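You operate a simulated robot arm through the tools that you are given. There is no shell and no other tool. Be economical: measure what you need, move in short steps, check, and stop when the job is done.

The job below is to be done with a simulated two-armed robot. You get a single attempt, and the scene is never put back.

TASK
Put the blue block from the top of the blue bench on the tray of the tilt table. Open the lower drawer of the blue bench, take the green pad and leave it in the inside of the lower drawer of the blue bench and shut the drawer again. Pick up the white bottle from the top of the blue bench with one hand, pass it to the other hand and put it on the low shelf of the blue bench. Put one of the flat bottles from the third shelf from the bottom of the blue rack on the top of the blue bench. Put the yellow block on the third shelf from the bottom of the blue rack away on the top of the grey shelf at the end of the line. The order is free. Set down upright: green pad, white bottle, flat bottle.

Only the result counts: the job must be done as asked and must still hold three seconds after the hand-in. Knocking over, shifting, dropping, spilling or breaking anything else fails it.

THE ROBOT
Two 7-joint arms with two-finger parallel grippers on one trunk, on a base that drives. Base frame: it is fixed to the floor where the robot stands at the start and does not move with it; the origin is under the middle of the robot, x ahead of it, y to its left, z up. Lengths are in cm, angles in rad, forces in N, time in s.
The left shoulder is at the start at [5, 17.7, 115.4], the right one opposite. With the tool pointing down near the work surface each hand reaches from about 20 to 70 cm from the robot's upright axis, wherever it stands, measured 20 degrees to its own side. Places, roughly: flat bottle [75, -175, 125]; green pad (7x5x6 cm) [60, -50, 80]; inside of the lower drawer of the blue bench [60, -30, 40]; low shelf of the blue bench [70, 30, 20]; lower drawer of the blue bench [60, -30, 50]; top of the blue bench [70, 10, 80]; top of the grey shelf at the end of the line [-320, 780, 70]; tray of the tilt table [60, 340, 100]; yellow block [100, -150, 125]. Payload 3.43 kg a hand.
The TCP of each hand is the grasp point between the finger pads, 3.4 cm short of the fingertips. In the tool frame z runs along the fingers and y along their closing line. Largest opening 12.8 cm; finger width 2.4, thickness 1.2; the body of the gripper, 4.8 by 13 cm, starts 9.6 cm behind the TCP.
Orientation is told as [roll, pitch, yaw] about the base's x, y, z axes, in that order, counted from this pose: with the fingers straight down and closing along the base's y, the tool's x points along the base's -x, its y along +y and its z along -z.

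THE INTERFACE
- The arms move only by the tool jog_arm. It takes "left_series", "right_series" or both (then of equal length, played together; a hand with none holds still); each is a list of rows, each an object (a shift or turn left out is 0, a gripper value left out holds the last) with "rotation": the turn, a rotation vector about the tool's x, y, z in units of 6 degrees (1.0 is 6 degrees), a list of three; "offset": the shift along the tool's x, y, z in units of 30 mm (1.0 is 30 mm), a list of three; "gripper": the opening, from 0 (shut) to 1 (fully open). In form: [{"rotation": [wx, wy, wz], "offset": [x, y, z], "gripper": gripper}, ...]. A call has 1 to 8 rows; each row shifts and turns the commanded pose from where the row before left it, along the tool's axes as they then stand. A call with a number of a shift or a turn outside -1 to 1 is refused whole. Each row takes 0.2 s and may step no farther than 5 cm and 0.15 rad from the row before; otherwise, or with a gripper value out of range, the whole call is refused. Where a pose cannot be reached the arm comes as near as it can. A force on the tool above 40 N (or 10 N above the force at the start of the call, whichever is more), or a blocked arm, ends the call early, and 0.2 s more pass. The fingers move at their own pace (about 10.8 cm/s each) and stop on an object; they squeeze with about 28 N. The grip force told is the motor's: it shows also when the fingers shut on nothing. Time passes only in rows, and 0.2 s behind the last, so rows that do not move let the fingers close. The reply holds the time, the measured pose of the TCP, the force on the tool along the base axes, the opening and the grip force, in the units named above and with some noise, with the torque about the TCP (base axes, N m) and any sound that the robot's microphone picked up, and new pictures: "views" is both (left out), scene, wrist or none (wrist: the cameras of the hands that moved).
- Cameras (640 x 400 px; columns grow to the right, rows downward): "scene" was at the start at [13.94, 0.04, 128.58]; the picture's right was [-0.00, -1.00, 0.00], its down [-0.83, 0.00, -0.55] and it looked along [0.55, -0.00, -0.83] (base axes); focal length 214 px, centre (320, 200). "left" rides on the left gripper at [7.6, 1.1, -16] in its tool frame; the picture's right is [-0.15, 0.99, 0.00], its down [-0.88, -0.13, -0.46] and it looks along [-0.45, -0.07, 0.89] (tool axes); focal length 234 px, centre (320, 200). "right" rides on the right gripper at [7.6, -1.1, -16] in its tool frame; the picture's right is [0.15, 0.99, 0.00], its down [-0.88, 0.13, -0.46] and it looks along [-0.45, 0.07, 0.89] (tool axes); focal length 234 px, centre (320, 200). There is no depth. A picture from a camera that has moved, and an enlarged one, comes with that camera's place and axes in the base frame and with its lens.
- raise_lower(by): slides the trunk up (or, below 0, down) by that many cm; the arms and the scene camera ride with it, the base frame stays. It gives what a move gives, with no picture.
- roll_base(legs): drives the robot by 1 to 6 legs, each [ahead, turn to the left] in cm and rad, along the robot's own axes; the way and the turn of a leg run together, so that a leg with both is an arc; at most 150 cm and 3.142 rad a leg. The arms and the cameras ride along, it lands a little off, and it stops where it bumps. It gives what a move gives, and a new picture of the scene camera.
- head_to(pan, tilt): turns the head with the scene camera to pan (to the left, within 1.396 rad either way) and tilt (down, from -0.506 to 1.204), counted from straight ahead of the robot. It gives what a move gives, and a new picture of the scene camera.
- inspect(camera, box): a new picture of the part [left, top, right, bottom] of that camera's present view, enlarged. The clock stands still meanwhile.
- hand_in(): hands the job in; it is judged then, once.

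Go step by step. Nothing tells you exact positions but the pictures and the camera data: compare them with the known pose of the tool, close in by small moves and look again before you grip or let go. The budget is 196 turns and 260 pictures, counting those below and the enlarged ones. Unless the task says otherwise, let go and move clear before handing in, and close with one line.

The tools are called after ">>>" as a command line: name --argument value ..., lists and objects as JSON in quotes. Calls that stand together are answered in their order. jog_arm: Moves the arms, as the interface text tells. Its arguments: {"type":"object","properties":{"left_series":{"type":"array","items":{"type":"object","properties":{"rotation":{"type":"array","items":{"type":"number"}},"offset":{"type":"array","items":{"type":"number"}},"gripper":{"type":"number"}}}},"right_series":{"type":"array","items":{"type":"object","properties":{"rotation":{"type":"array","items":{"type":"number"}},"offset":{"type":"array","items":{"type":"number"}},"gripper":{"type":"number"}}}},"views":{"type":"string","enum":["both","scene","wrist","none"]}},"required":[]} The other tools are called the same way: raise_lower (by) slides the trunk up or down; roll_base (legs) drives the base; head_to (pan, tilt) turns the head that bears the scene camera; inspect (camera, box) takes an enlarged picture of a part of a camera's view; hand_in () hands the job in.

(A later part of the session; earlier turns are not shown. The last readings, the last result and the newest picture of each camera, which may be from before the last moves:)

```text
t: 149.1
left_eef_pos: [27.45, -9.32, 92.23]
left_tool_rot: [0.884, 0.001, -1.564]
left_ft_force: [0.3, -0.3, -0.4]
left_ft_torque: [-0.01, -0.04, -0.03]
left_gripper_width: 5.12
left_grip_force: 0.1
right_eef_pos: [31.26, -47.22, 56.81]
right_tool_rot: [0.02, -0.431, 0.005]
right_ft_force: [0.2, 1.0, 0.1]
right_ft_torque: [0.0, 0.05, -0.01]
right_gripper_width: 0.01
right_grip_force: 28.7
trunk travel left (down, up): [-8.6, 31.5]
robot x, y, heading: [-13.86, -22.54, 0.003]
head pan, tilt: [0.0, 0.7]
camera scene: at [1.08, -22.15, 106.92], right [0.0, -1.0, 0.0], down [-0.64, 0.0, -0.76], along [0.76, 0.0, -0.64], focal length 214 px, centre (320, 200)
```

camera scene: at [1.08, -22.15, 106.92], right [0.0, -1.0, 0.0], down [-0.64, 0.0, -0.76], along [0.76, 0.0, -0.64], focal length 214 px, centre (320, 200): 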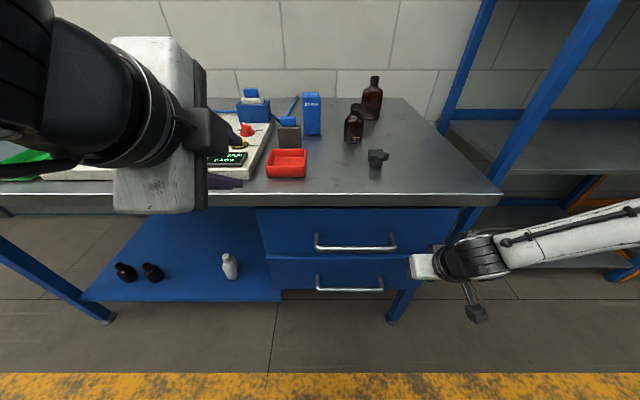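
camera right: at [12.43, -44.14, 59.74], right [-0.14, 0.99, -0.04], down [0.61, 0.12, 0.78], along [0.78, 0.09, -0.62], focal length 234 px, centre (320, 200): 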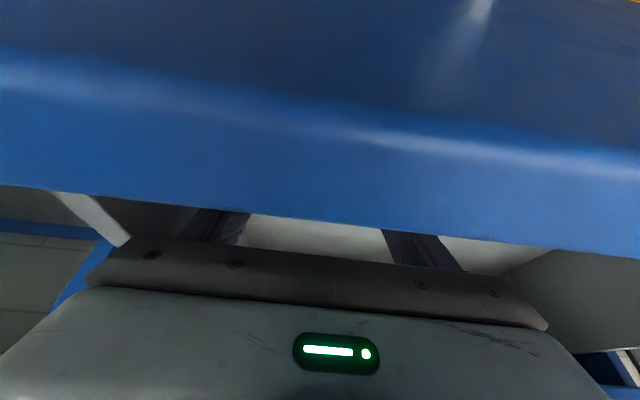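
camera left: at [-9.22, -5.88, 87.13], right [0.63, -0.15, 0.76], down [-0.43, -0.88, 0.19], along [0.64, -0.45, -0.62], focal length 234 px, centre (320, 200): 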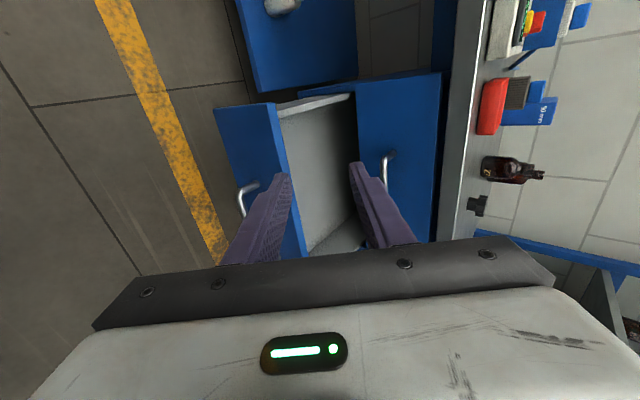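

>>> roll_base --legs '[[2.5, 0]]'

>>> inspect --camera "scene" --box '[220, 180, 500, 340]'

```text
t: 149.9
left_eef_pos: [30.03, -9.31, 92.05]
left_tool_rot: [0.882, -0.001, -1.564]
left_ft_force: [-0.1, 0.6, -0.4]
left_ft_torque: [-0.03, -0.01, -0.03]
left_gripper_width: 5.09
left_grip_force: 0.1
right_eef_pos: [33.56, -47.0, 56.69]
right_tool_rot: [0.019, -0.428, 0.004]
right_ft_force: [-9.8, 1.3, -3.4]
right_ft_torque: [0.02, 0.34, -0.01]
right_gripper_width: 0.01
right_grip_force: 27.4
trunk travel left (down, up): [-8.6, 31.5]
robot x, y, heading: [-11.79, -22.43, -0.0]
head pan, tilt: [0.0, 0.7]
camera scene: at [3.56, -22.15, 106.91], right [0.0, -1.0, 0.0], down [-0.64, 0.0, -0.77], along [0.77, 0.0, -0.64], focal length 214 px, centre (320, 200)
```

scene: 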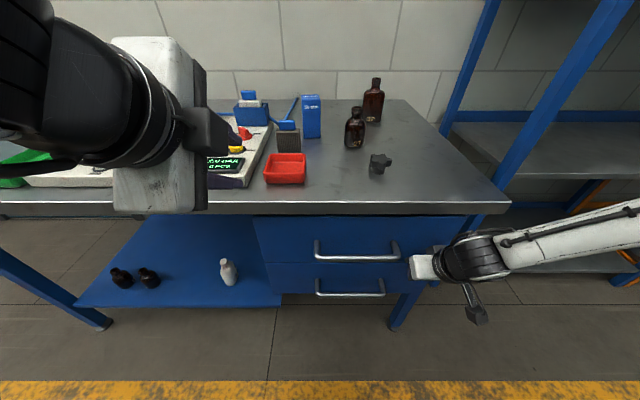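

```text
2.29 times, centred on (360, 260) of scene
camera zoom: at [3.56, -22.15, 106.91], right [0.0, -1.0, 0.0], down [-0.64, 0.0, -0.77], along [0.77, 0.0, -0.64], focal length 490 px, centre (229, 63)
```

zoom: 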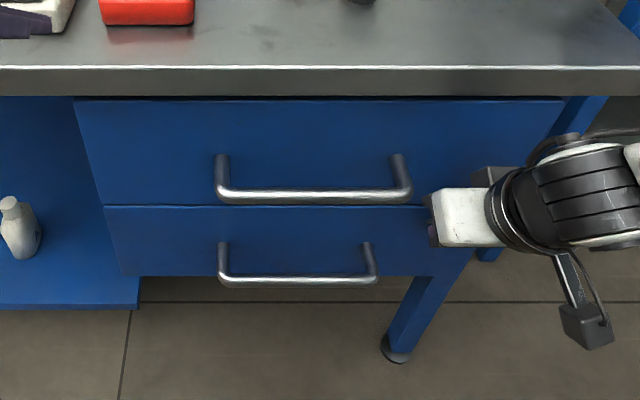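

Drawer is shut. Drive back, turn right and go along to face the blue rack, then look at it.

>>> roll_base --legs '[[-45, 0]]'

>>> inspect --camera "scene" --box '[180, 100, 480, 300]'

>>> head_to --pan -1.0 --tilt 0.3

```text
t: 152.7
left_eef_pos: [-14.64, -9.48, 91.98]
left_tool_rot: [0.885, -0.001, -1.571]
left_ft_force: [1.0, -0.2, 0.6]
left_ft_torque: [-0.03, 0.0, 0.01]
left_gripper_width: 5.12
left_grip_force: 0.1
right_eef_pos: [-11.3, -47.21, 56.64]
right_tool_rot: [0.02, -0.429, -0.003]
right_ft_force: [0.1, -0.3, -0.1]
right_ft_torque: [-0.02, 0.01, -0.01]
right_gripper_width: 0.0
right_grip_force: 27.9
trunk travel left (down, up): [-8.6, 31.5]
robot x, y, heading: [-56.7, -22.25, -0.007]
head pan, tilt: [0.0, 0.7]
camera scene: at [-41.12, -22.13, 106.92], right [-0.01, -1.0, 0.0], down [-0.64, 0.0, -0.76], along [0.76, 0.0, -0.64], focal length 214 px, centre (320, 200)
```

scene: 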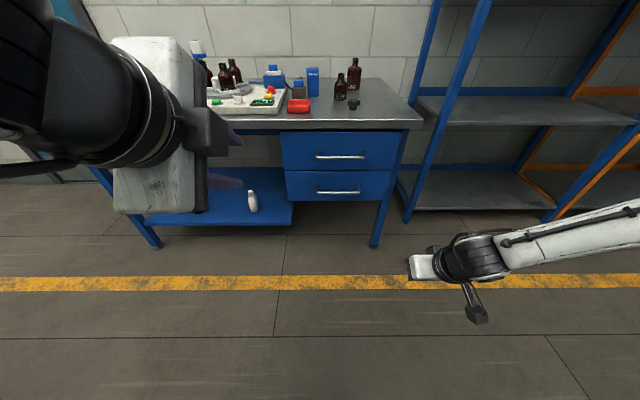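

```text
2.00 times, centred on (330, 200) of scene
camera zoom: at [-41.12, -22.13, 106.92], right [-0.01, -1.0, 0.0], down [-0.64, 0.0, -0.76], along [0.76, 0.0, -0.64], focal length 429 px, centre (300, 200)
```

zoom: 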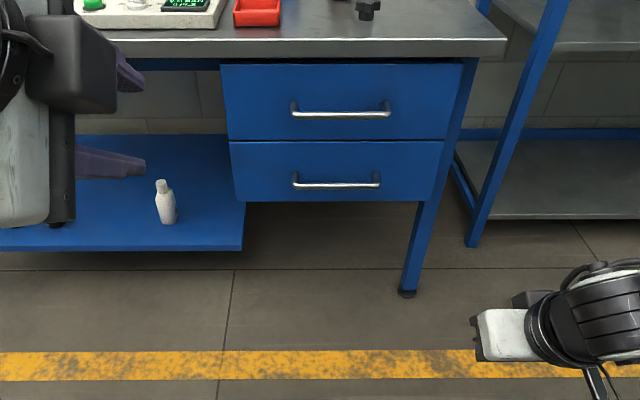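

```text
t: 153.9
left_eef_pos: [-14.57, -9.43, 92.14]
left_tool_rot: [0.882, 0.0, -1.573]
left_ft_force: [-0.3, -0.5, 0.1]
left_ft_torque: [0.02, 0.0, 0.0]
left_gripper_width: 5.13
left_grip_force: 0.2
right_eef_pos: [-11.33, -47.29, 56.67]
right_tool_rot: [0.017, -0.427, -0.004]
right_ft_force: [0.7, -0.7, -0.7]
right_ft_torque: [0.01, 0.03, 0.0]
right_gripper_width: 0.0
right_grip_force: 27.7
trunk travel left (down, up): [-8.6, 31.5]
robot x, y, heading: [-56.52, -22.16, -0.007]
head pan, tilt: [-1.0, 0.3]
camera scene: at [-44.62, -29.96, 110.53], right [-0.84, -0.54, 0.0], down [-0.16, 0.25, -0.96], along [0.51, -0.81, -0.3], focal length 214 px, centre (320, 200)
```

scene: 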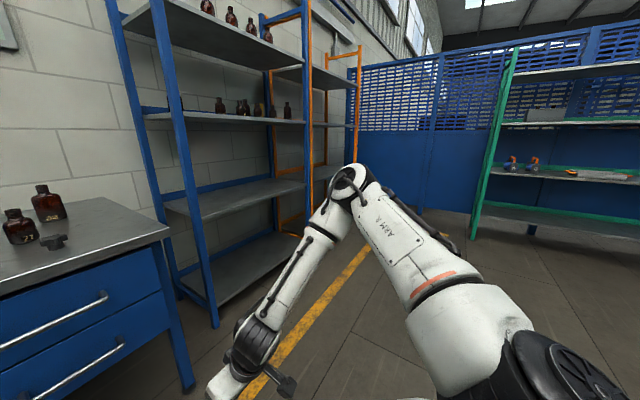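

>>> roll_base --legs '[[0, -1.564], [133, 0], [0, 1.571]]'

>>> raise_lower --by 31

>>> head_to --pan 0 --tilt 0.1

```text
t: 168.2
left_eef_pos: [-11.16, -143.7, 92.11]
left_tool_rot: [0.884, -0.001, -1.56]
left_ft_force: [-0.2, 0.0, 0.6]
left_ft_torque: [-0.02, 0.03, -0.04]
left_gripper_width: 5.1
left_grip_force: 0.2
right_eef_pos: [-7.48, -181.35, 56.78]
right_tool_rot: [0.019, -0.428, 0.008]
right_ft_force: [1.3, -0.3, 0.3]
right_ft_torque: [-0.01, 0.0, 0.03]
right_gripper_width: 0.0
right_grip_force: 28.3
trunk travel left (down, up): [-8.6, 31.5]
robot x, y, heading: [-53.0, -156.77, 0.008]
head pan, tilt: [-1.0, 0.3]
camera scene: at [-41.02, -164.43, 110.53], right [-0.84, -0.54, 0.0], down [-0.16, 0.25, -0.96], along [0.52, -0.8, -0.3], focal length 214 px, centre (320, 200)
```

scene: 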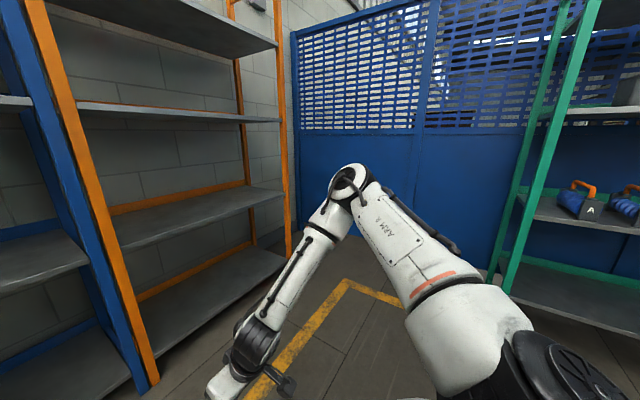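

```text
t: 171.3
left_eef_pos: [-11.18, -143.6, 123.16]
left_tool_rot: [0.881, 0.0, -1.56]
left_ft_force: [0.7, 0.1, -0.3]
left_ft_torque: [0.01, 0.02, -0.01]
left_gripper_width: 5.12
left_grip_force: 0.1
right_eef_pos: [-7.43, -181.35, 87.7]
right_tool_rot: [0.02, -0.428, 0.007]
right_ft_force: [0.9, 0.0, 0.0]
right_ft_torque: [0.02, 0.02, 0.01]
right_gripper_width: 0.02
right_grip_force: 28.3
trunk travel left (down, up): [-39.6, 0.5]
robot x, y, heading: [-53.21, -156.87, 0.003]
head pan, tilt: [-1.0, 0.3]
```

```text
t: 172.6
left_eef_pos: [-11.19, -143.61, 123.08]
left_tool_rot: [0.882, 0.001, -1.562]
left_ft_force: [0.4, 0.3, -1.0]
left_ft_torque: [-0.03, 0.01, 0.01]
left_gripper_width: 5.12
left_grip_force: 0.1
right_eef_pos: [-7.58, -181.37, 87.74]
right_tool_rot: [0.019, -0.428, 0.008]
right_ft_force: [-0.3, 0.1, 0.7]
right_ft_torque: [-0.02, 0.01, -0.03]
right_gripper_width: 0.0
right_grip_force: 28.0
trunk travel left (down, up): [-39.6, 0.5]
robot x, y, heading: [-53.27, -156.61, 0.005]
head pan, tilt: [0.0, 0.099]
camera scene: at [-36.89, -156.56, 143.4], right [0.0, -1.0, 0.0], down [-0.1, 0.0, -0.99], along [0.99, 0.0, -0.1], focal length 214 px, centre (320, 200)
```

scene: 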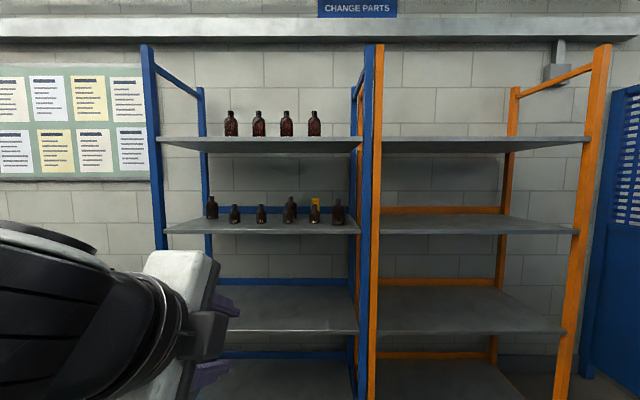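

>>> inspect --camera "scene" --box '[140, 90, 380, 250]'

>>> inspect --camera "scene" --box '[260, 180, 360, 240]'

```text
2.50 times, centred on (260, 170) of scene
camera zoom: at [-36.89, -156.56, 143.4], right [0.0, -1.0, 0.0], down [-0.1, 0.0, -0.99], along [0.99, 0.0, -0.1], focal length 536 px, centre (470, 275)
```

zoom: 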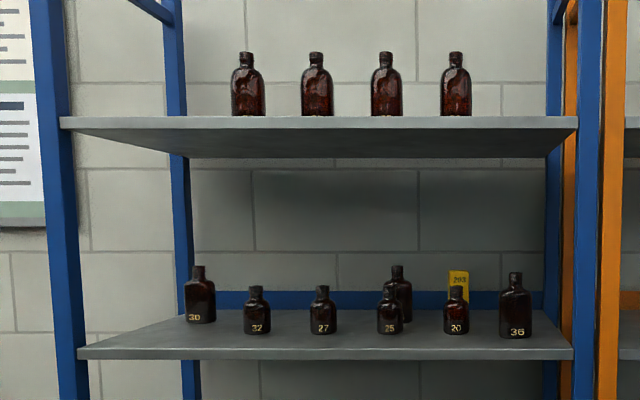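

```text
6.40 times, centred on (310, 210) of scene
camera zoom: at [-36.89, -156.56, 143.4], right [0.0, -1.0, 0.0], down [-0.1, 0.0, -0.99], along [0.99, 0.0, -0.1], focal length 1373 px, centre (384, 136)
```

zoom: 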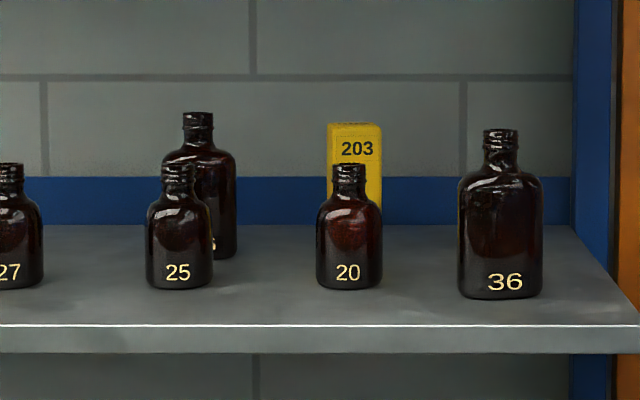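

Third shelf from bottom holds the numbered bottles and the yellow "203" block. I move closer for a better look at which bottles are flat.

>>> roll_base --legs '[[45, 0]]'

>>> head_to --pan 0 --tilt 0.35

>>> inspect --camera "scene" --box '[220, 120, 420, 240]'

```text
t: 175.2
left_eef_pos: [33.19, -143.82, 123.12]
left_tool_rot: [0.884, -0.001, -1.567]
left_ft_force: [0.9, 0.3, 0.2]
left_ft_torque: [0.0, 0.02, 0.01]
left_gripper_width: 5.13
left_grip_force: 0.2
right_eef_pos: [36.6, -181.63, 87.61]
right_tool_rot: [0.02, -0.426, 0.001]
right_ft_force: [-0.1, 1.0, -0.2]
right_ft_torque: [-0.04, 0.04, -0.01]
right_gripper_width: 0.0
right_grip_force: 28.3
trunk travel left (down, up): [-39.6, 0.5]
robot x, y, heading: [-8.69, -156.26, -0.004]
head pan, tilt: [0.0, 0.099]
camera scene: at [7.4, -156.63, 143.39], right [0.0, -1.0, 0.0], down [-0.1, 0.0, -0.99], along [0.99, 0.0, -0.1], focal length 214 px, centre (320, 200)
```

scene: 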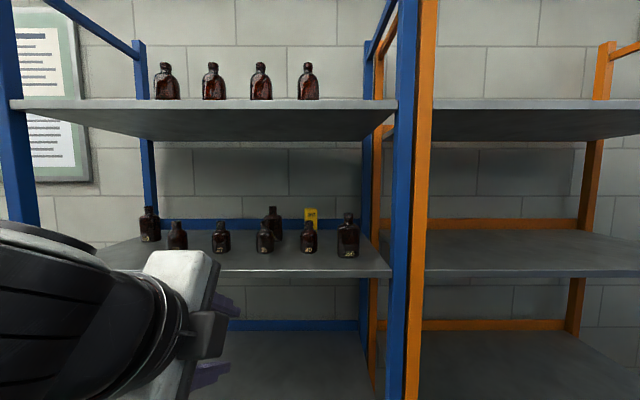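

```text
t: 176.0
left_eef_pos: [33.07, -143.88, 123.12]
left_tool_rot: [0.883, 0.001, -1.568]
left_ft_force: [-0.4, -0.1, 0.5]
left_ft_torque: [-0.03, 0.0, -0.01]
left_gripper_width: 5.13
left_grip_force: 0.0
right_eef_pos: [36.5, -181.6, 87.68]
right_tool_rot: [0.019, -0.427, 0.0]
right_ft_force: [-0.5, -0.3, 0.2]
right_ft_torque: [0.0, -0.01, 0.03]
right_gripper_width: 0.0
right_grip_force: 28.0
trunk travel left (down, up): [-39.6, 0.5]
robot x, y, heading: [-8.71, -156.75, -0.006]
head pan, tilt: [0.0, 0.351]
camera scene: at [7.44, -156.63, 141.07], right [0.0, -1.0, 0.0], down [-0.34, 0.0, -0.94], along [0.94, 0.0, -0.34], focal length 214 px, centre (320, 200)
```

scene: 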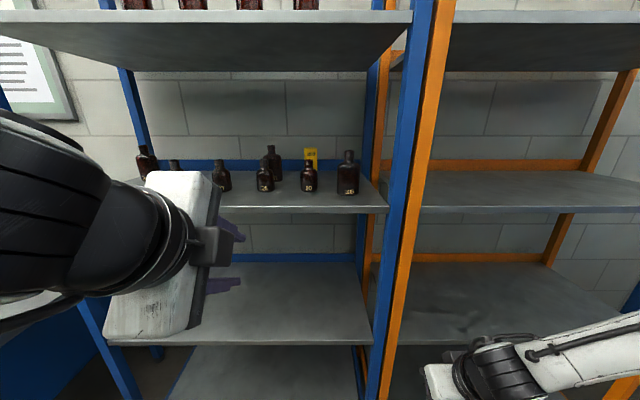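

```text
3.20 times, centred on (320, 180) of scene
camera zoom: at [7.44, -156.63, 141.07], right [0.0, -1.0, 0.0], down [-0.34, 0.0, -0.94], along [0.94, 0.0, -0.34], focal length 686 px, centre (320, 264)
```

zoom: 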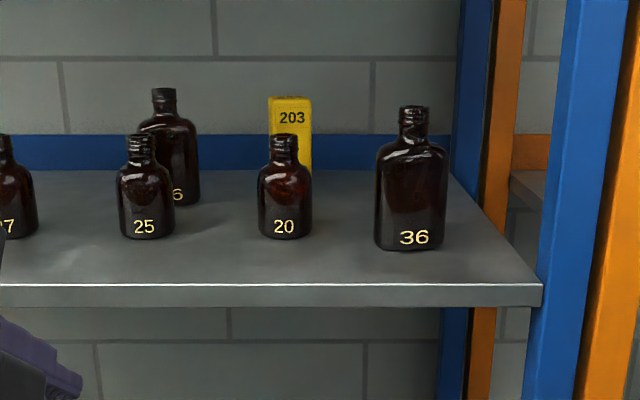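

36 looks flat and stands at about [77, −166, 118.5]; the yellow block is at about [100, −153.5]. I'll shift the robot to y≈−146 and bring the right hand up with ~50° pitch.

>>> roll_base --legs '[[0, -0.3], [-36, 0], [0, 0.305]]'

>>> jog_arm --right_series '[{"rotation": [0, -0.9, 0], "offset": [-0.5, 0, -0.86], "gripper": 0.95}, {"rotation": [0, -0.9, 0], "offset": [-0.56, 0, -0.82]}, {"rotation": [0, -0.9, 0], "offset": [-0.64, 0, -0.76]}, {"rotation": [0, -0.9, 0], "offset": [-0.7, 0, -0.7]}, {"rotation": [0, -0.9, 0], "offset": [-0.76, 0, -0.65]}, {"offset": [-0.783, 0, -0.622]}, {"offset": [-0.783, 0, -0.622]}, {"offset": [-0.783, 0, -0.622]}]' --views "none"

>>> jog_arm --right_series '[{"offset": [-0.783, 0, -0.622]}, {"offset": [-0.783, 0, -0.622]}, {"offset": [-0.783, 0, -0.622]}, {"offset": [-0.783, 0, -0.622]}, {"offset": [-0.783, 0, -0.622]}]'

```text
t: 180.3
left_eef_pos: [-1.61, -132.77, 123.04]
left_tool_rot: [0.885, 0.0, -1.56]
left_ft_force: [-0.2, -0.4, 0.6]
left_ft_torque: [-0.03, 0.01, -0.01]
left_gripper_width: 5.14
left_grip_force: 0.0
right_eef_pos: [2.11, -170.26, 87.74]
right_tool_rot: [0.019, -0.43, 0.007]
right_ft_force: [-0.1, -0.4, 0.3]
right_ft_torque: [-0.04, 0.0, 0.0]
right_gripper_width: 0.0
right_grip_force: 28.1
trunk travel left (down, up): [-39.6, 0.5]
robot x, y, heading: [-43.39, -145.57, 0.004]
head pan, tilt: [0.0, 0.351]
camera scene: at [-27.14, -145.59, 141.06], right [0.0, -1.0, 0.0], down [-0.34, 0.0, -0.94], along [0.94, 0.0, -0.34], focal length 214 px, centre (320, 200)
```

scene: 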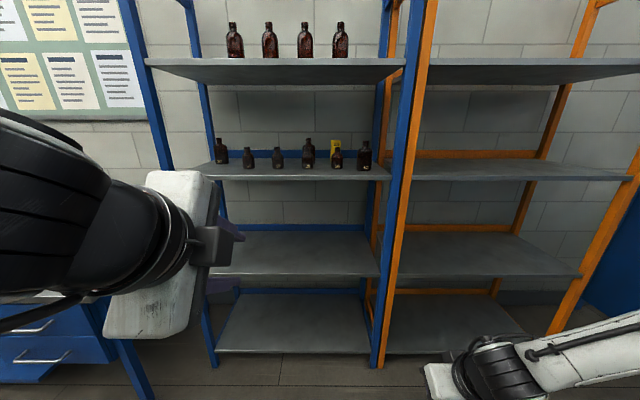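

```text
t: 182.1
left_eef_pos: [-1.59, -132.67, 123.25]
left_tool_rot: [0.885, -0.001, -1.561]
left_ft_force: [-0.1, 0.2, -1.0]
left_ft_torque: [0.01, 0.0, -0.04]
left_gripper_width: 5.12
left_grip_force: 0.1
right_eef_pos: [3.25, -170.92, 111.57]
right_tool_rot: [0.028, -0.901, -0.007]
right_ft_force: [-0.5, 0.0, -0.4]
right_ft_torque: [-0.02, 0.0, 0.0]
right_gripper_width: 12.16
right_grip_force: 0.0
trunk travel left (down, up): [-39.6, 0.5]
robot x, y, heading: [-43.58, -145.81, 0.001]
head pan, tilt: [0.0, 0.351]
```

```text
t: 183.3
left_eef_pos: [-1.59, -132.75, 123.12]
left_tool_rot: [0.885, 0.001, -1.56]
left_ft_force: [-1.0, -0.3, -0.3]
left_ft_torque: [0.0, -0.02, 0.02]
left_gripper_width: 5.12
left_grip_force: 0.0
right_eef_pos: [3.23, -171.09, 126.49]
right_tool_rot: [0.029, -0.899, -0.005]
right_ft_force: [0.0, 0.1, 0.0]
right_ft_torque: [0.01, 0.01, -0.03]
right_gripper_width: 12.17
right_grip_force: 0.1
trunk travel left (down, up): [-39.6, 0.5]
robot x, y, heading: [-43.54, -145.43, 0.007]
head pan, tilt: [0.0, 0.351]
camera scene: at [-27.16, -145.61, 141.06], right [0.0, -1.0, 0.0], down [-0.34, 0.0, -0.94], along [0.94, 0.0, -0.34], focal length 214 px, centre (320, 200)
camera right: at [-13.86, -172.51, 130.47], right [-0.11, 0.99, -0.1], down [0.19, 0.12, 0.97], along [0.98, 0.09, -0.2], focal length 234 px, centre (320, 200)
```

scene: 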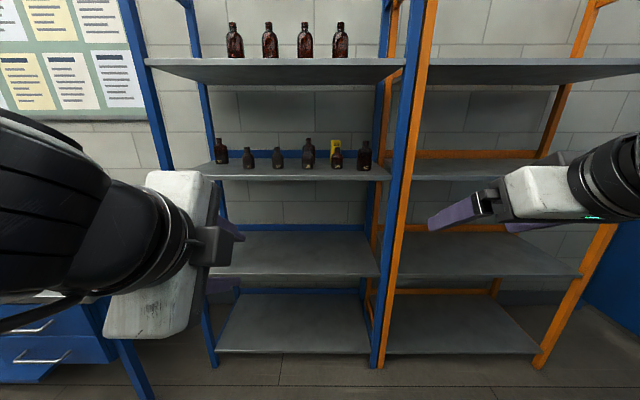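
right: 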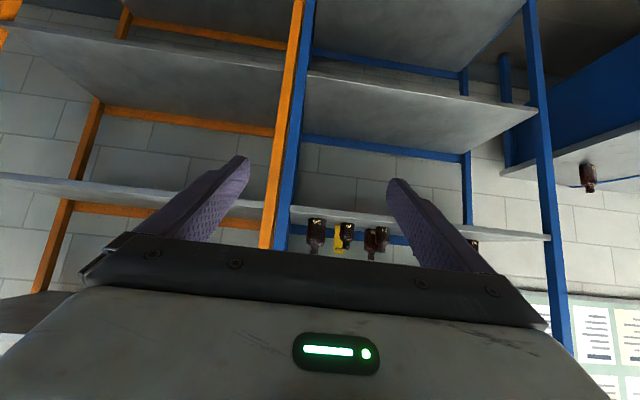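

>>> jog_arm --right_series '[{"offset": [-0.58, 0.24, 0.73], "rotation": [0.28, 0, 0]}, {"offset": [-0.58, 0.24, 0.73]}, {"offset": [-0.58, 0.24, 0.73]}, {"offset": [-0.58, 0.24, 0.73]}, {"offset": [-0.58, 0.24, 0.73]}, {"offset": [-0.58, 0.24, 0.73]}, {"offset": [-0.58, 0.24, 0.73]}]' --views "none"

>>> roll_base --legs '[[35, -0.004]]'

>>> inspect --camera "right" --box '[120, 0, 520, 260]'

```text
t: 184.9
left_eef_pos: [-1.41, -132.75, 123.18]
left_tool_rot: [0.884, 0.002, -1.561]
left_ft_force: [0.2, -0.5, 0.8]
left_ft_torque: [0.01, 0.0, 0.0]
left_gripper_width: 5.11
left_grip_force: 0.0
right_eef_pos: [22.92, -166.02, 126.4]
right_tool_rot: [0.0, -0.9, -0.007]
right_ft_force: [0.6, 0.5, 0.4]
right_ft_torque: [-0.01, 0.0, -0.02]
right_gripper_width: 12.16
right_grip_force: 0.0
trunk travel left (down, up): [-39.6, 0.5]
robot x, y, heading: [-43.17, -145.79, -0.001]
head pan, tilt: [0.0, 0.351]
```

```text
t: 187.2
left_eef_pos: [33.56, -132.67, 123.16]
left_tool_rot: [0.884, 0.001, -1.562]
left_ft_force: [0.8, -0.3, 0.2]
left_ft_torque: [-0.01, -0.04, -0.03]
left_gripper_width: 5.13
left_grip_force: 0.2
right_eef_pos: [57.88, -166.05, 126.46]
right_tool_rot: [-0.002, -0.899, -0.01]
right_ft_force: [0.2, -0.9, -0.4]
right_ft_torque: [-0.02, 0.02, -0.01]
right_gripper_width: 12.17
right_grip_force: 0.0
trunk travel left (down, up): [-39.6, 0.5]
robot x, y, heading: [-8.31, -145.64, -0.002]
head pan, tilt: [0.0, 0.351]
camera scene: at [7.95, -145.55, 141.05], right [0.0, -1.0, 0.0], down [-0.34, 0.0, -0.94], along [0.94, 0.0, -0.34], focal length 214 px, centre (320, 200)
```

scene: 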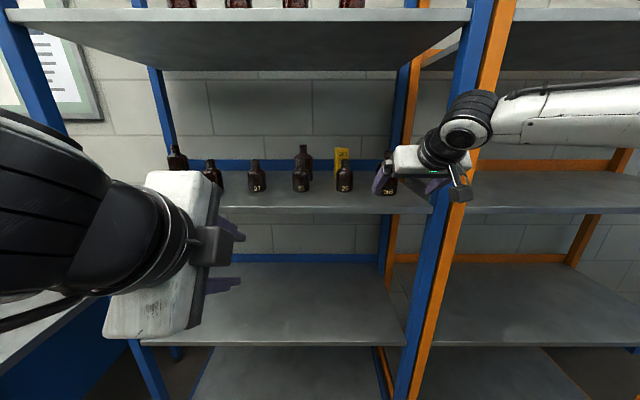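

```text
1.54 times, centred on (320, 130) of right
camera zoom: at [40.78, -166.93, 130.47], right [-0.08, 0.99, -0.12], down [0.19, 0.13, 0.97], along [0.98, 0.06, -0.2], focal length 360 px, centre (320, 308)
```

zoom: 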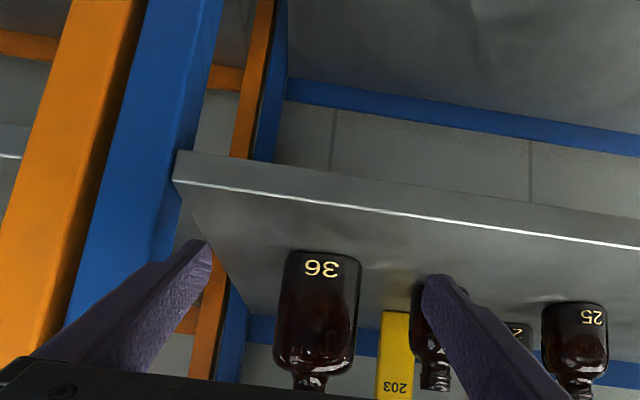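

36's corners are square – it is a flat bottle, front at x≈74, centre y≈−165.7. Drive 17 cm so the fingers straddle it.

>>> roll_base --legs '[[16.5, 0.002]]'

>>> inspect --camera "right" --box '[120, 0, 520, 260]'

>>> inspect --camera "scene" --box '[300, 100, 500, 240]'

```text
t: 188.6
left_eef_pos: [49.62, -132.47, 123.16]
left_tool_rot: [0.884, 0.0, -1.562]
left_ft_force: [0.5, 0.0, -0.4]
left_ft_torque: [0.02, 0.0, 0.01]
left_gripper_width: 5.13
left_grip_force: 0.0
right_eef_pos: [74.01, -165.83, 126.43]
right_tool_rot: [-0.001, -0.9, -0.006]
right_ft_force: [-0.2, 0.0, -1.0]
right_ft_torque: [-0.01, 0.0, 0.05]
right_gripper_width: 12.16
right_grip_force: 0.0
trunk travel left (down, up): [-39.6, 0.5]
robot x, y, heading: [7.75, -145.69, 0.009]
head pan, tilt: [0.0, 0.351]
camera scene: at [23.98, -145.44, 141.05], right [0.01, -1.0, 0.0], down [-0.34, 0.0, -0.94], along [0.94, 0.01, -0.34], focal length 214 px, centre (320, 200)
```

scene: 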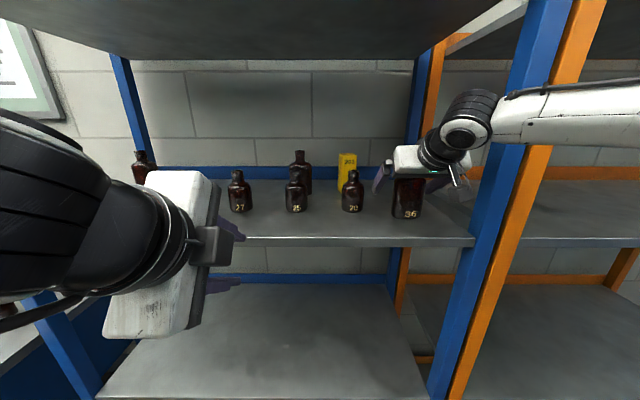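

```text
1.54 times, centred on (320, 130) of right
camera zoom: at [56.86, -166.72, 130.47], right [-0.08, 0.99, -0.12], down [0.19, 0.13, 0.97], along [0.98, 0.06, -0.2], focal length 360 px, centre (320, 308)
```

zoom: 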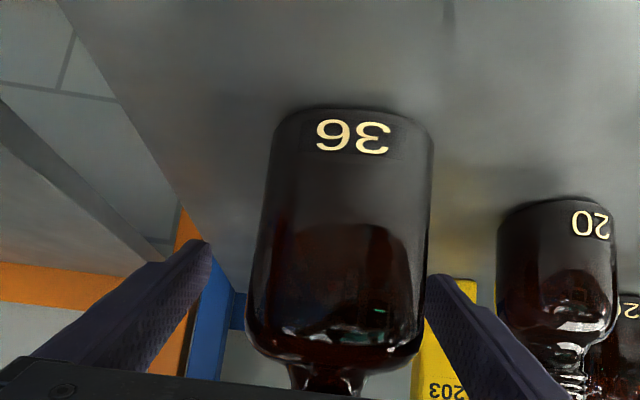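

```text
2.86 times, centred on (400, 170) of scene
camera zoom: at [23.98, -145.44, 141.05], right [0.01, -1.0, 0.0], down [-0.34, 0.0, -0.94], along [0.94, 0.01, -0.34], focal length 613 px, centre (91, 286)
```

zoom: 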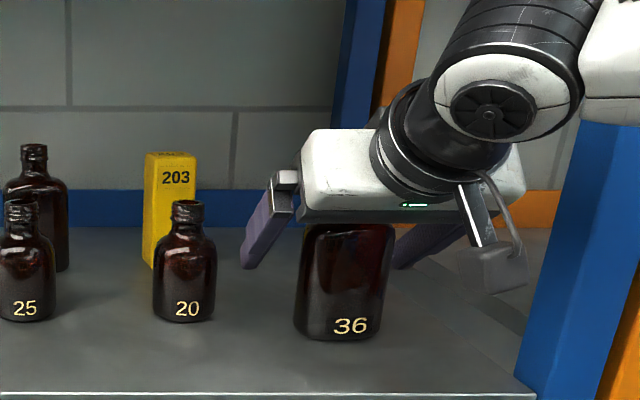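

>>> jog_arm --right_series '[{"offset": [0, 0.27, 0]}, {"offset": [0.18, 0, 0.78]}, {"gripper": 0.4}, {}, {}, {}]'

>>> inspect --camera "scene" --box '[320, 120, 480, 240]'

```text
t: 190.0
left_eef_pos: [49.44, -132.47, 123.2]
left_tool_rot: [0.885, 0.001, -1.56]
left_ft_force: [0.6, -0.3, 0.4]
left_ft_torque: [0.0, -0.01, 0.0]
left_gripper_width: 5.12
left_grip_force: 0.1
right_eef_pos: [75.25, -164.95, 124.64]
right_tool_rot: [0.0, -0.9, -0.005]
right_ft_force: [-0.1, 0.7, 0.8]
right_ft_torque: [0.07, 0.01, 0.01]
right_gripper_width: 6.75
right_grip_force: 27.6
trunk travel left (down, up): [-39.6, 0.5]
robot x, y, heading: [7.78, -145.59, 0.007]
head pan, tilt: [0.0, 0.351]
camera scene: at [23.88, -145.43, 141.06], right [0.01, -1.0, 0.0], down [-0.34, 0.0, -0.94], along [0.94, 0.01, -0.34], focal length 214 px, centre (320, 200)
camera right: at [58.15, -165.87, 128.66], right [-0.08, 0.99, -0.12], down [0.19, 0.13, 0.97], along [0.98, 0.06, -0.2], focal length 234 px, centre (320, 200)
```

scene: 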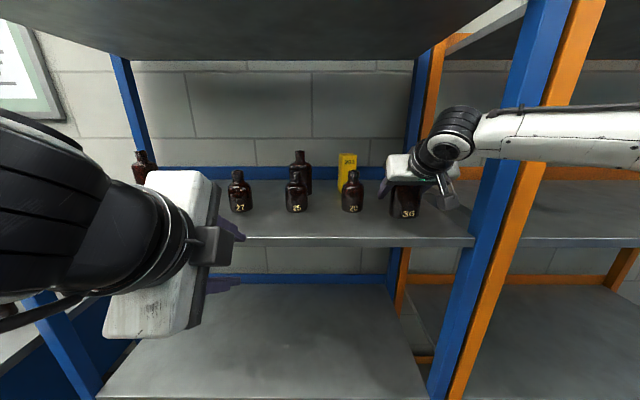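
right: 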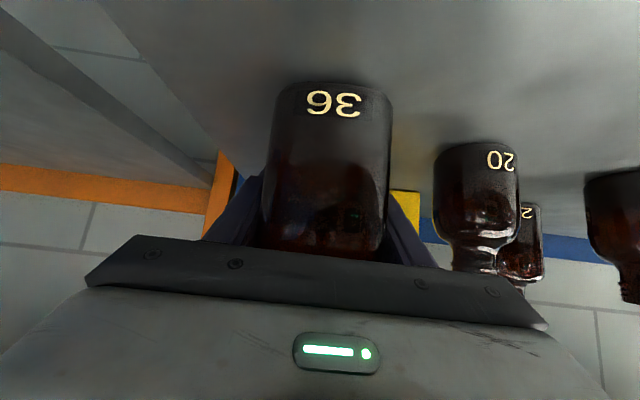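

```text
3.33 times, centred on (400, 180) of scene
camera zoom: at [23.88, -145.43, 141.06], right [0.01, -1.0, 0.0], down [-0.34, 0.0, -0.94], along [0.94, 0.01, -0.34], focal length 715 px, centre (53, 267)
```

zoom: 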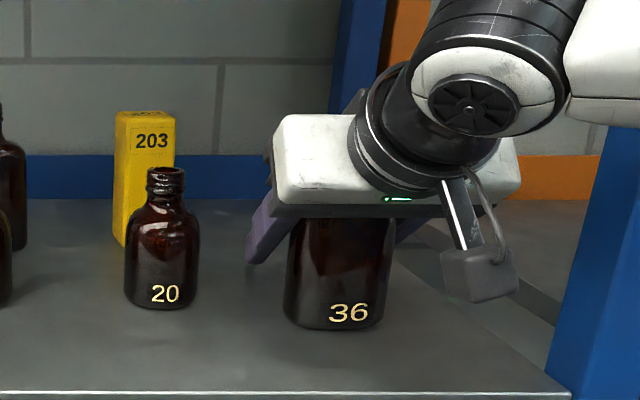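

Held at 6.75 cm. Lift 3 cm and back out of the rack.

>>> jog_arm --right_series '[{"offset": [-0.39, 0, -0.31]}, {"offset": [-0.39, 0, -0.31]}, {}]' --views "none"

>>> roll_base --legs '[[-30, 0]]'

>>> inspect --camera "right" --box '[120, 0, 520, 260]'

```text
t: 190.8
left_eef_pos: [49.42, -132.46, 123.18]
left_tool_rot: [0.884, 0.0, -1.56]
left_ft_force: [0.4, 0.2, 0.0]
left_ft_torque: [0.01, -0.02, -0.01]
left_gripper_width: 5.1
left_grip_force: 0.1
right_eef_pos: [75.33, -164.95, 127.52]
right_tool_rot: [-0.001, -0.898, -0.006]
right_ft_force: [0.8, -0.8, -0.2]
right_ft_torque: [0.0, -0.05, -0.03]
right_gripper_width: 6.7
right_grip_force: 28.0
trunk travel left (down, up): [-39.6, 0.5]
robot x, y, heading: [7.51, -145.25, 0.004]
head pan, tilt: [0.0, 0.351]
```

```text
t: 192.8
left_eef_pos: [19.67, -132.59, 123.19]
left_tool_rot: [0.884, -0.001, -1.56]
left_ft_force: [0.1, -0.5, -0.4]
left_ft_torque: [0.01, -0.05, -0.01]
left_gripper_width: 5.11
left_grip_force: 0.2
right_eef_pos: [45.36, -165.1, 127.56]
right_tool_rot: [-0.001, -0.901, -0.005]
right_ft_force: [0.1, 0.4, -0.3]
right_ft_torque: [-0.05, -0.05, 0.02]
right_gripper_width: 6.73
right_grip_force: 28.6
trunk travel left (down, up): [-39.6, 0.5]
robot x, y, heading: [-22.28, -145.81, 0.004]
head pan, tilt: [0.0, 0.351]
camera scene: at [-5.92, -145.6, 141.07], right [0.01, -1.0, 0.0], down [-0.34, 0.0, -0.94], along [0.94, 0.01, -0.34], focal length 214 px, centre (320, 200)
```

scene: 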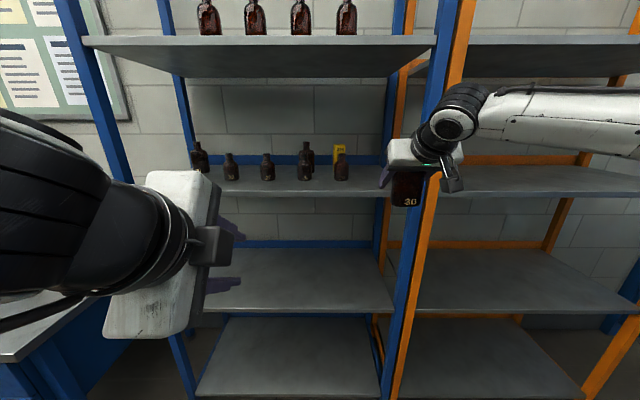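

```text
1.54 times, centred on (320, 130) of right
camera zoom: at [28.36, -166.02, 131.58], right [-0.08, 0.99, -0.12], down [0.19, 0.13, 0.97], along [0.98, 0.06, -0.2], focal length 360 px, centre (320, 308)
```

zoom: 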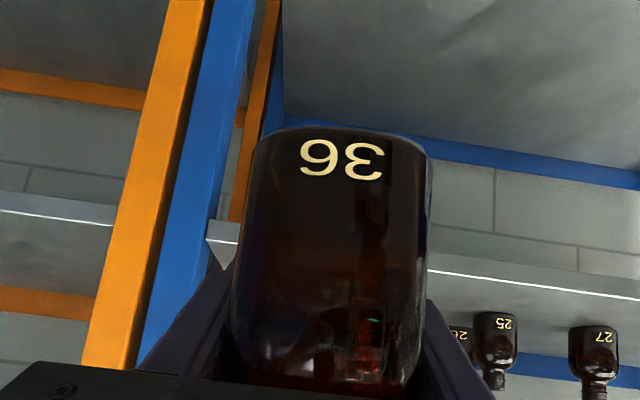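

Bottle is held well. Now turn the left hand back (closing along y, steeper pitch) for the yellow block, and retract the right hand somewhat.

>>> jog_arm --left_series '[{"rotation": [0, 0, -1], "gripper": 0.9}, {"rotation": [0, 0, -1]}, {"rotation": [0, 0, -1]}, {"rotation": [0, 0, -1]}, {"rotation": [0, 0, -1]}, {"rotation": [0, 0, -1]}, {"rotation": [0, 0, -1]}, {"rotation": [0, 0, -1]}]' --right_series '[{"offset": [0.622, 0, -0.783]}, {"offset": [0.622, 0, -0.783]}, {"offset": [0.622, 0, -0.783]}, {"offset": [0.622, 0, -0.783]}, {"offset": [0.622, 0, -0.783]}, {}, {}, {}]' --views "none"

>>> jog_arm --left_series '[{"rotation": [0, 0, -1]}, {"rotation": [0, 0, -1]}, {"rotation": [0, 0, -1]}, {"rotation": [0, 0, -1]}, {"rotation": [0, 0, -1]}, {"rotation": [0, 0, -1]}, {"rotation": [0, 0, -1]}, {"rotation": [0, 0.64, 0]}]'

```text
t: 194.6
left_eef_pos: [19.71, -132.69, 123.1]
left_tool_rot: [0.682, -0.613, -0.943]
left_ft_force: [-0.1, 0.4, 0.8]
left_ft_torque: [0.02, 0.03, 0.04]
left_gripper_width: 11.54
left_grip_force: 0.1
right_eef_pos: [30.44, -164.96, 127.53]
right_tool_rot: [-0.003, -0.899, -0.004]
right_ft_force: [-0.6, -0.1, -2.1]
right_ft_torque: [0.02, -0.02, 0.02]
right_gripper_width: 6.72
right_grip_force: 27.8
trunk travel left (down, up): [-39.6, 0.5]
robot x, y, heading: [-22.09, -145.32, 0.003]
head pan, tilt: [0.0, 0.351]
```

```text
t: 196.4
left_eef_pos: [19.64, -132.67, 123.17]
left_tool_rot: [-0.001, -0.816, 0.013]
left_ft_force: [-0.3, 0.2, 0.4]
left_ft_torque: [0.01, -0.01, 0.03]
left_gripper_width: 11.55
left_grip_force: 0.1
right_eef_pos: [30.39, -164.95, 127.44]
right_tool_rot: [-0.002, -0.898, -0.007]
right_ft_force: [-1.3, 0.1, -1.5]
right_ft_torque: [-0.02, -0.07, 0.0]
right_gripper_width: 6.73
right_grip_force: 28.2
trunk travel left (down, up): [-39.6, 0.5]
robot x, y, heading: [-21.92, -145.6, 0.005]
head pan, tilt: [0.0, 0.351]
camera scene: at [-5.85, -145.61, 141.05], right [0.01, -1.0, 0.0], down [-0.34, 0.0, -0.94], along [0.94, 0.01, -0.34], focal length 214 px, centre (320, 200)
camera left: at [2.87, -131.75, 128.46], right [0.09, 0.99, 0.11], down [0.27, -0.13, 0.95], along [0.96, -0.06, -0.28], focal length 234 px, centre (320, 200)
```

scene: 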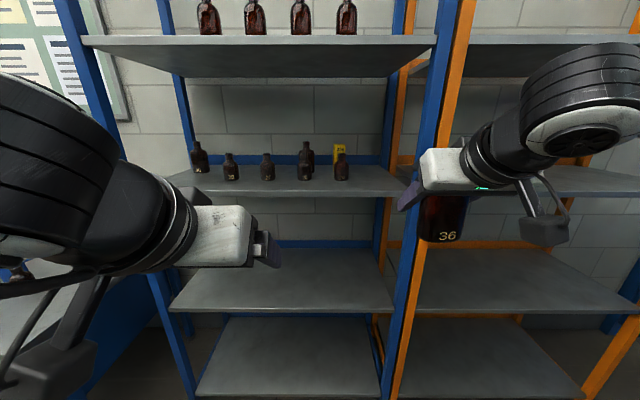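
left: 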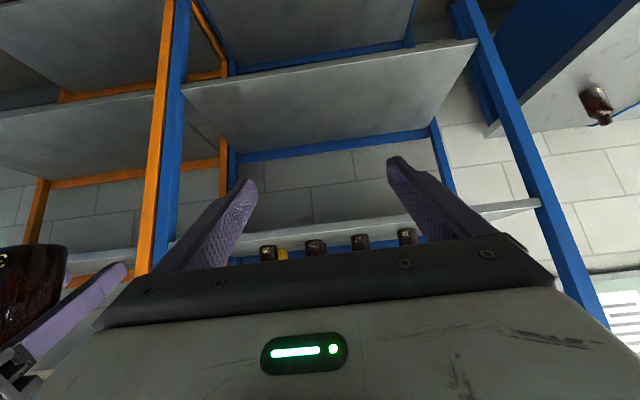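

Both hands won't fit at the rack with the bottle held, so I take the bottle to the bench first. Drive back and along to y≈−30.

>>> roll_base --legs '[[-37, 0], [0, 1.567], [115, 0], [0, -1.571]]'

>>> raise_lower --by -14

>>> head_to --pan 0 --tilt 0.6

```text
t: 211.9
left_eef_pos: [-17.82, -20.91, 123.09]
left_tool_rot: [0.0, -0.818, -0.014]
left_ft_force: [0.3, 0.5, -0.4]
left_ft_torque: [0.02, 0.02, 0.0]
left_gripper_width: 11.53
left_grip_force: 0.1
right_eef_pos: [-8.02, -53.42, 127.52]
right_tool_rot: [-0.001, -0.898, -0.032]
right_ft_force: [-0.3, 0.3, -1.7]
right_ft_torque: [0.04, -0.09, 0.02]
right_gripper_width: 6.74
right_grip_force: 28.3
trunk travel left (down, up): [-39.6, 0.5]
robot x, y, heading: [-59.83, -33.12, -0.022]
head pan, tilt: [0.0, 0.351]
camera scene: at [-43.73, -33.19, 141.06], right [-0.02, -1.0, 0.0], down [-0.34, 0.01, -0.94], along [0.94, -0.02, -0.34], focal length 214 px, centre (320, 200)
```

scene: 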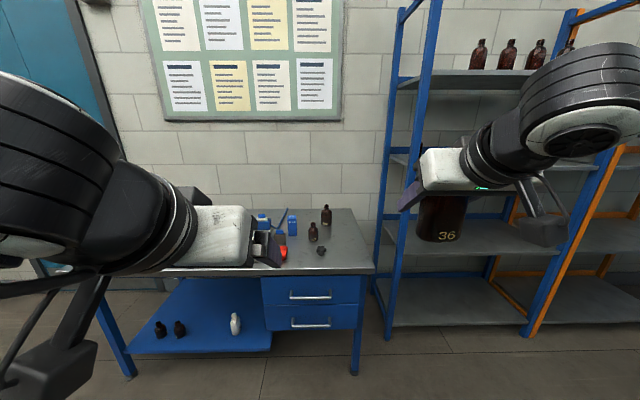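

```text
t: 213.6
left_eef_pos: [-17.92, -20.91, 109.1]
left_tool_rot: [0.0, -0.817, -0.015]
left_ft_force: [0.3, -0.4, 0.5]
left_ft_torque: [0.0, 0.0, 0.02]
left_gripper_width: 11.52
left_grip_force: 0.0
right_eef_pos: [-7.86, -53.43, 113.46]
right_tool_rot: [-0.002, -0.901, -0.029]
right_ft_force: [-0.4, 0.5, -1.6]
right_ft_torque: [-0.03, -0.03, -0.04]
right_gripper_width: 6.75
right_grip_force: 27.8
trunk travel left (down, up): [-25.6, 14.5]
robot x, y, heading: [-59.8, -33.12, -0.017]
head pan, tilt: [0.0, 0.351]
```

```text
t: 214.3
left_eef_pos: [-17.81, -20.82, 109.04]
left_tool_rot: [0.001, -0.817, -0.014]
left_ft_force: [-0.1, -0.2, 0.2]
left_ft_torque: [0.0, -0.03, 0.01]
left_gripper_width: 11.53
left_grip_force: 0.0
right_eef_pos: [-7.93, -53.5, 113.46]
right_tool_rot: [-0.002, -0.899, -0.03]
right_ft_force: [-0.9, 0.0, -0.9]
right_ft_torque: [0.0, -0.04, 0.0]
right_gripper_width: 6.72
right_grip_force: 27.8
trunk travel left (down, up): [-25.6, 14.5]
robot x, y, heading: [-60.0, -32.9, -0.012]
head pan, tilt: [0.0, 0.6]
camera scene: at [-44.2, -33.16, 124.79], right [-0.02, -1.0, 0.0], down [-0.56, 0.01, -0.83], along [0.83, -0.02, -0.56], focal length 214 px, centre (320, 200)
```

scene: 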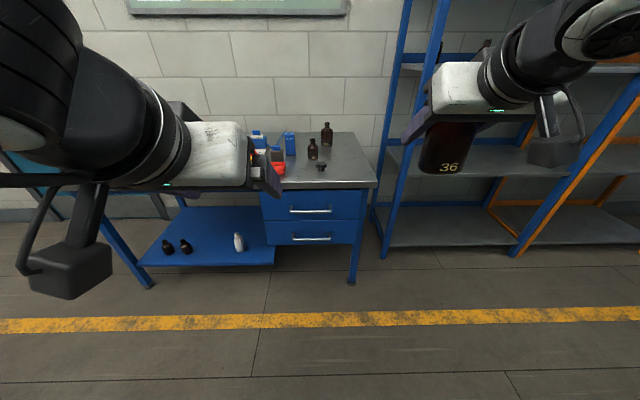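

>>> jog_arm --right_series '[{"offset": [0.783, 0.3, 0.622]}, {"offset": [0.783, 0.3, 0.622]}, {"offset": [0.783, 0.3, 0.622]}, {"offset": [0.783, 0.3, 0.622]}, {"offset": [0.783, 0, 0.622]}]' --views "none"

>>> roll_base --legs '[[57, 0.014]]'

```text
t: 215.5
left_eef_pos: [-17.85, -21.0, 109.04]
left_tool_rot: [0.0, -0.815, -0.015]
left_ft_force: [-0.4, -0.1, 0.5]
left_ft_torque: [0.0, -0.03, -0.03]
left_gripper_width: 11.51
left_grip_force: 0.0
right_eef_pos: [-7.7, -49.91, 98.43]
right_tool_rot: [-0.003, -0.9, -0.031]
right_ft_force: [-0.4, -1.3, -0.7]
right_ft_torque: [-0.03, -0.07, 0.01]
right_gripper_width: 6.74
right_grip_force: 28.6
trunk travel left (down, up): [-25.6, 14.5]
robot x, y, heading: [-60.02, -32.86, -0.019]
head pan, tilt: [0.0, 0.6]
```

```text
t: 218.8
left_eef_pos: [39.2, -21.24, 109.15]
left_tool_rot: [0.001, -0.817, -0.004]
left_ft_force: [0.7, 0.1, -0.2]
left_ft_torque: [-0.04, 0.02, 0.02]
left_gripper_width: 11.5
left_grip_force: 0.0
right_eef_pos: [49.54, -50.02, 98.45]
right_tool_rot: [-0.001, -0.9, -0.019]
right_ft_force: [-0.1, 0.0, -1.8]
right_ft_torque: [-0.01, -0.04, -0.01]
right_gripper_width: 6.74
right_grip_force: 27.6
trunk travel left (down, up): [-25.6, 14.5]
robot x, y, heading: [-2.34, -33.47, -0.01]
head pan, tilt: [0.0, 0.6]
camera scene: at [12.99, -33.79, 124.77], right [-0.01, -1.0, 0.0], down [-0.57, 0.0, -0.82], along [0.82, -0.01, -0.57], focal length 214 px, centre (320, 200)
```

scene: 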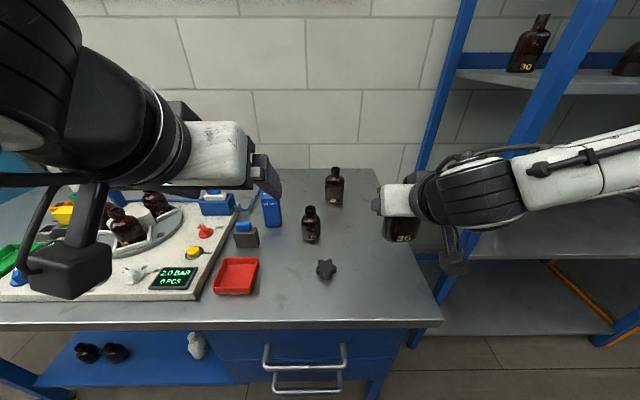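

>>> jog_arm --right_series '[{"offset": [0.783, 0, 0.622]}, {"offset": [0.783, 0, 0.622]}, {"offset": [0.783, 0, 0.622]}, {"offset": [0.39, 0, 0.31]}, {}]' --views "wrist"

>>> raise_lower --by -1

>>> raise_lower --by -0.6

```text
t: 220.0
left_eef_pos: [39.16, -21.3, 109.13]
left_tool_rot: [0.0, -0.817, -0.004]
left_ft_force: [0.9, -0.3, 0.1]
left_ft_torque: [0.0, -0.02, -0.02]
left_gripper_width: 11.52
left_grip_force: 0.1
right_eef_pos: [49.67, -50.24, 87.95]
right_tool_rot: [-0.002, -0.9, -0.019]
right_ft_force: [0.7, 0.2, -1.5]
right_ft_torque: [-0.01, -0.12, -0.01]
right_gripper_width: 6.7
right_grip_force: 27.8
trunk travel left (down, up): [-25.6, 14.5]
robot x, y, heading: [-2.42, -33.38, -0.01]
head pan, tilt: [0.0, 0.6]
camera right: at [32.54, -50.89, 91.96], right [-0.07, 0.99, -0.12], down [0.19, 0.13, 0.97], along [0.98, 0.05, -0.2], focal length 234 px, centre (320, 200)
```

right: 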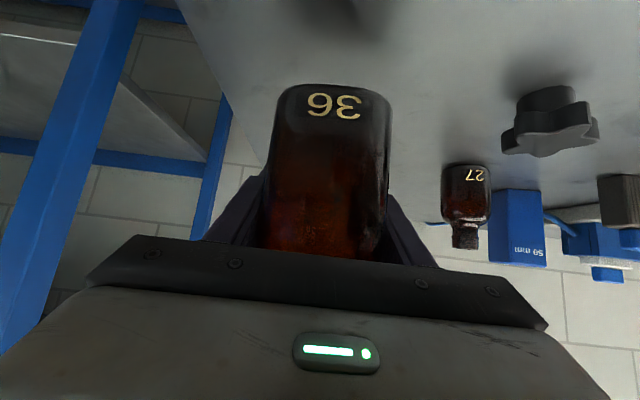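

```text
t: 220.6
left_eef_pos: [39.21, -21.14, 108.18]
left_tool_rot: [0.001, -0.816, -0.002]
left_ft_force: [0.1, 0.0, 0.3]
left_ft_torque: [0.02, 0.0, -0.01]
left_gripper_width: 11.51
left_grip_force: 0.0
right_eef_pos: [49.64, -50.13, 86.94]
right_tool_rot: [-0.001, -0.898, -0.019]
right_ft_force: [0.1, -1.1, -1.4]
right_ft_torque: [-0.03, -0.07, -0.01]
right_gripper_width: 6.71
right_grip_force: 27.8
trunk travel left (down, up): [-24.6, 15.5]
robot x, y, heading: [-2.55, -33.27, -0.004]
head pan, tilt: [0.0, 0.6]
```

```text
t: 221.1
left_eef_pos: [38.99, -21.18, 107.47]
left_tool_rot: [-0.001, -0.817, -0.005]
left_ft_force: [1.0, -0.4, 0.3]
left_ft_torque: [-0.01, -0.03, 0.02]
left_gripper_width: 11.51
left_grip_force: 0.1
right_eef_pos: [49.68, -50.28, 86.45]
right_tool_rot: [-0.002, -0.9, -0.02]
right_ft_force: [-0.1, -1.0, -1.1]
right_ft_torque: [0.01, -0.11, 0.01]
right_gripper_width: 6.74
right_grip_force: 27.7
trunk travel left (down, up): [-24.0, 16.1]
robot x, y, heading: [-2.67, -33.59, -0.006]
head pan, tilt: [0.0, 0.6]
```

>>> raise_lower --by -0.4

>>> raise_lower --by -0.3

```text
t: 221.7
left_eef_pos: [39.07, -21.07, 107.14]
left_tool_rot: [0.001, -0.817, -0.004]
left_ft_force: [-0.2, 0.7, -0.8]
left_ft_torque: [0.0, 0.02, -0.02]
left_gripper_width: 11.53
left_grip_force: 0.0
right_eef_pos: [49.7, -50.29, 85.87]
right_tool_rot: [-0.003, -0.9, -0.019]
right_ft_force: [-0.3, -0.3, -1.3]
right_ft_torque: [-0.02, -0.02, 0.03]
right_gripper_width: 6.73
right_grip_force: 28.0
trunk travel left (down, up): [-23.6, 16.5]
robot x, y, heading: [-2.74, -33.7, -0.006]
head pan, tilt: [0.0, 0.6]
```

```text
t: 222.2
left_eef_pos: [39.15, -21.19, 106.83]
left_tool_rot: [0.002, -0.817, -0.004]
left_ft_force: [0.2, 0.1, -0.5]
left_ft_torque: [-0.01, -0.01, 0.01]
left_gripper_width: 11.52
left_grip_force: 0.0
right_eef_pos: [49.65, -50.2, 85.67]
right_tool_rot: [-0.002, -0.9, -0.018]
right_ft_force: [-0.4, -0.5, -1.1]
right_ft_torque: [0.06, -0.05, -0.02]
right_gripper_width: 6.74
right_grip_force: 28.2
trunk travel left (down, up): [-23.3, 16.8]
robot x, y, heading: [-3.18, -33.81, -0.011]
head pan, tilt: [0.0, 0.6]
```

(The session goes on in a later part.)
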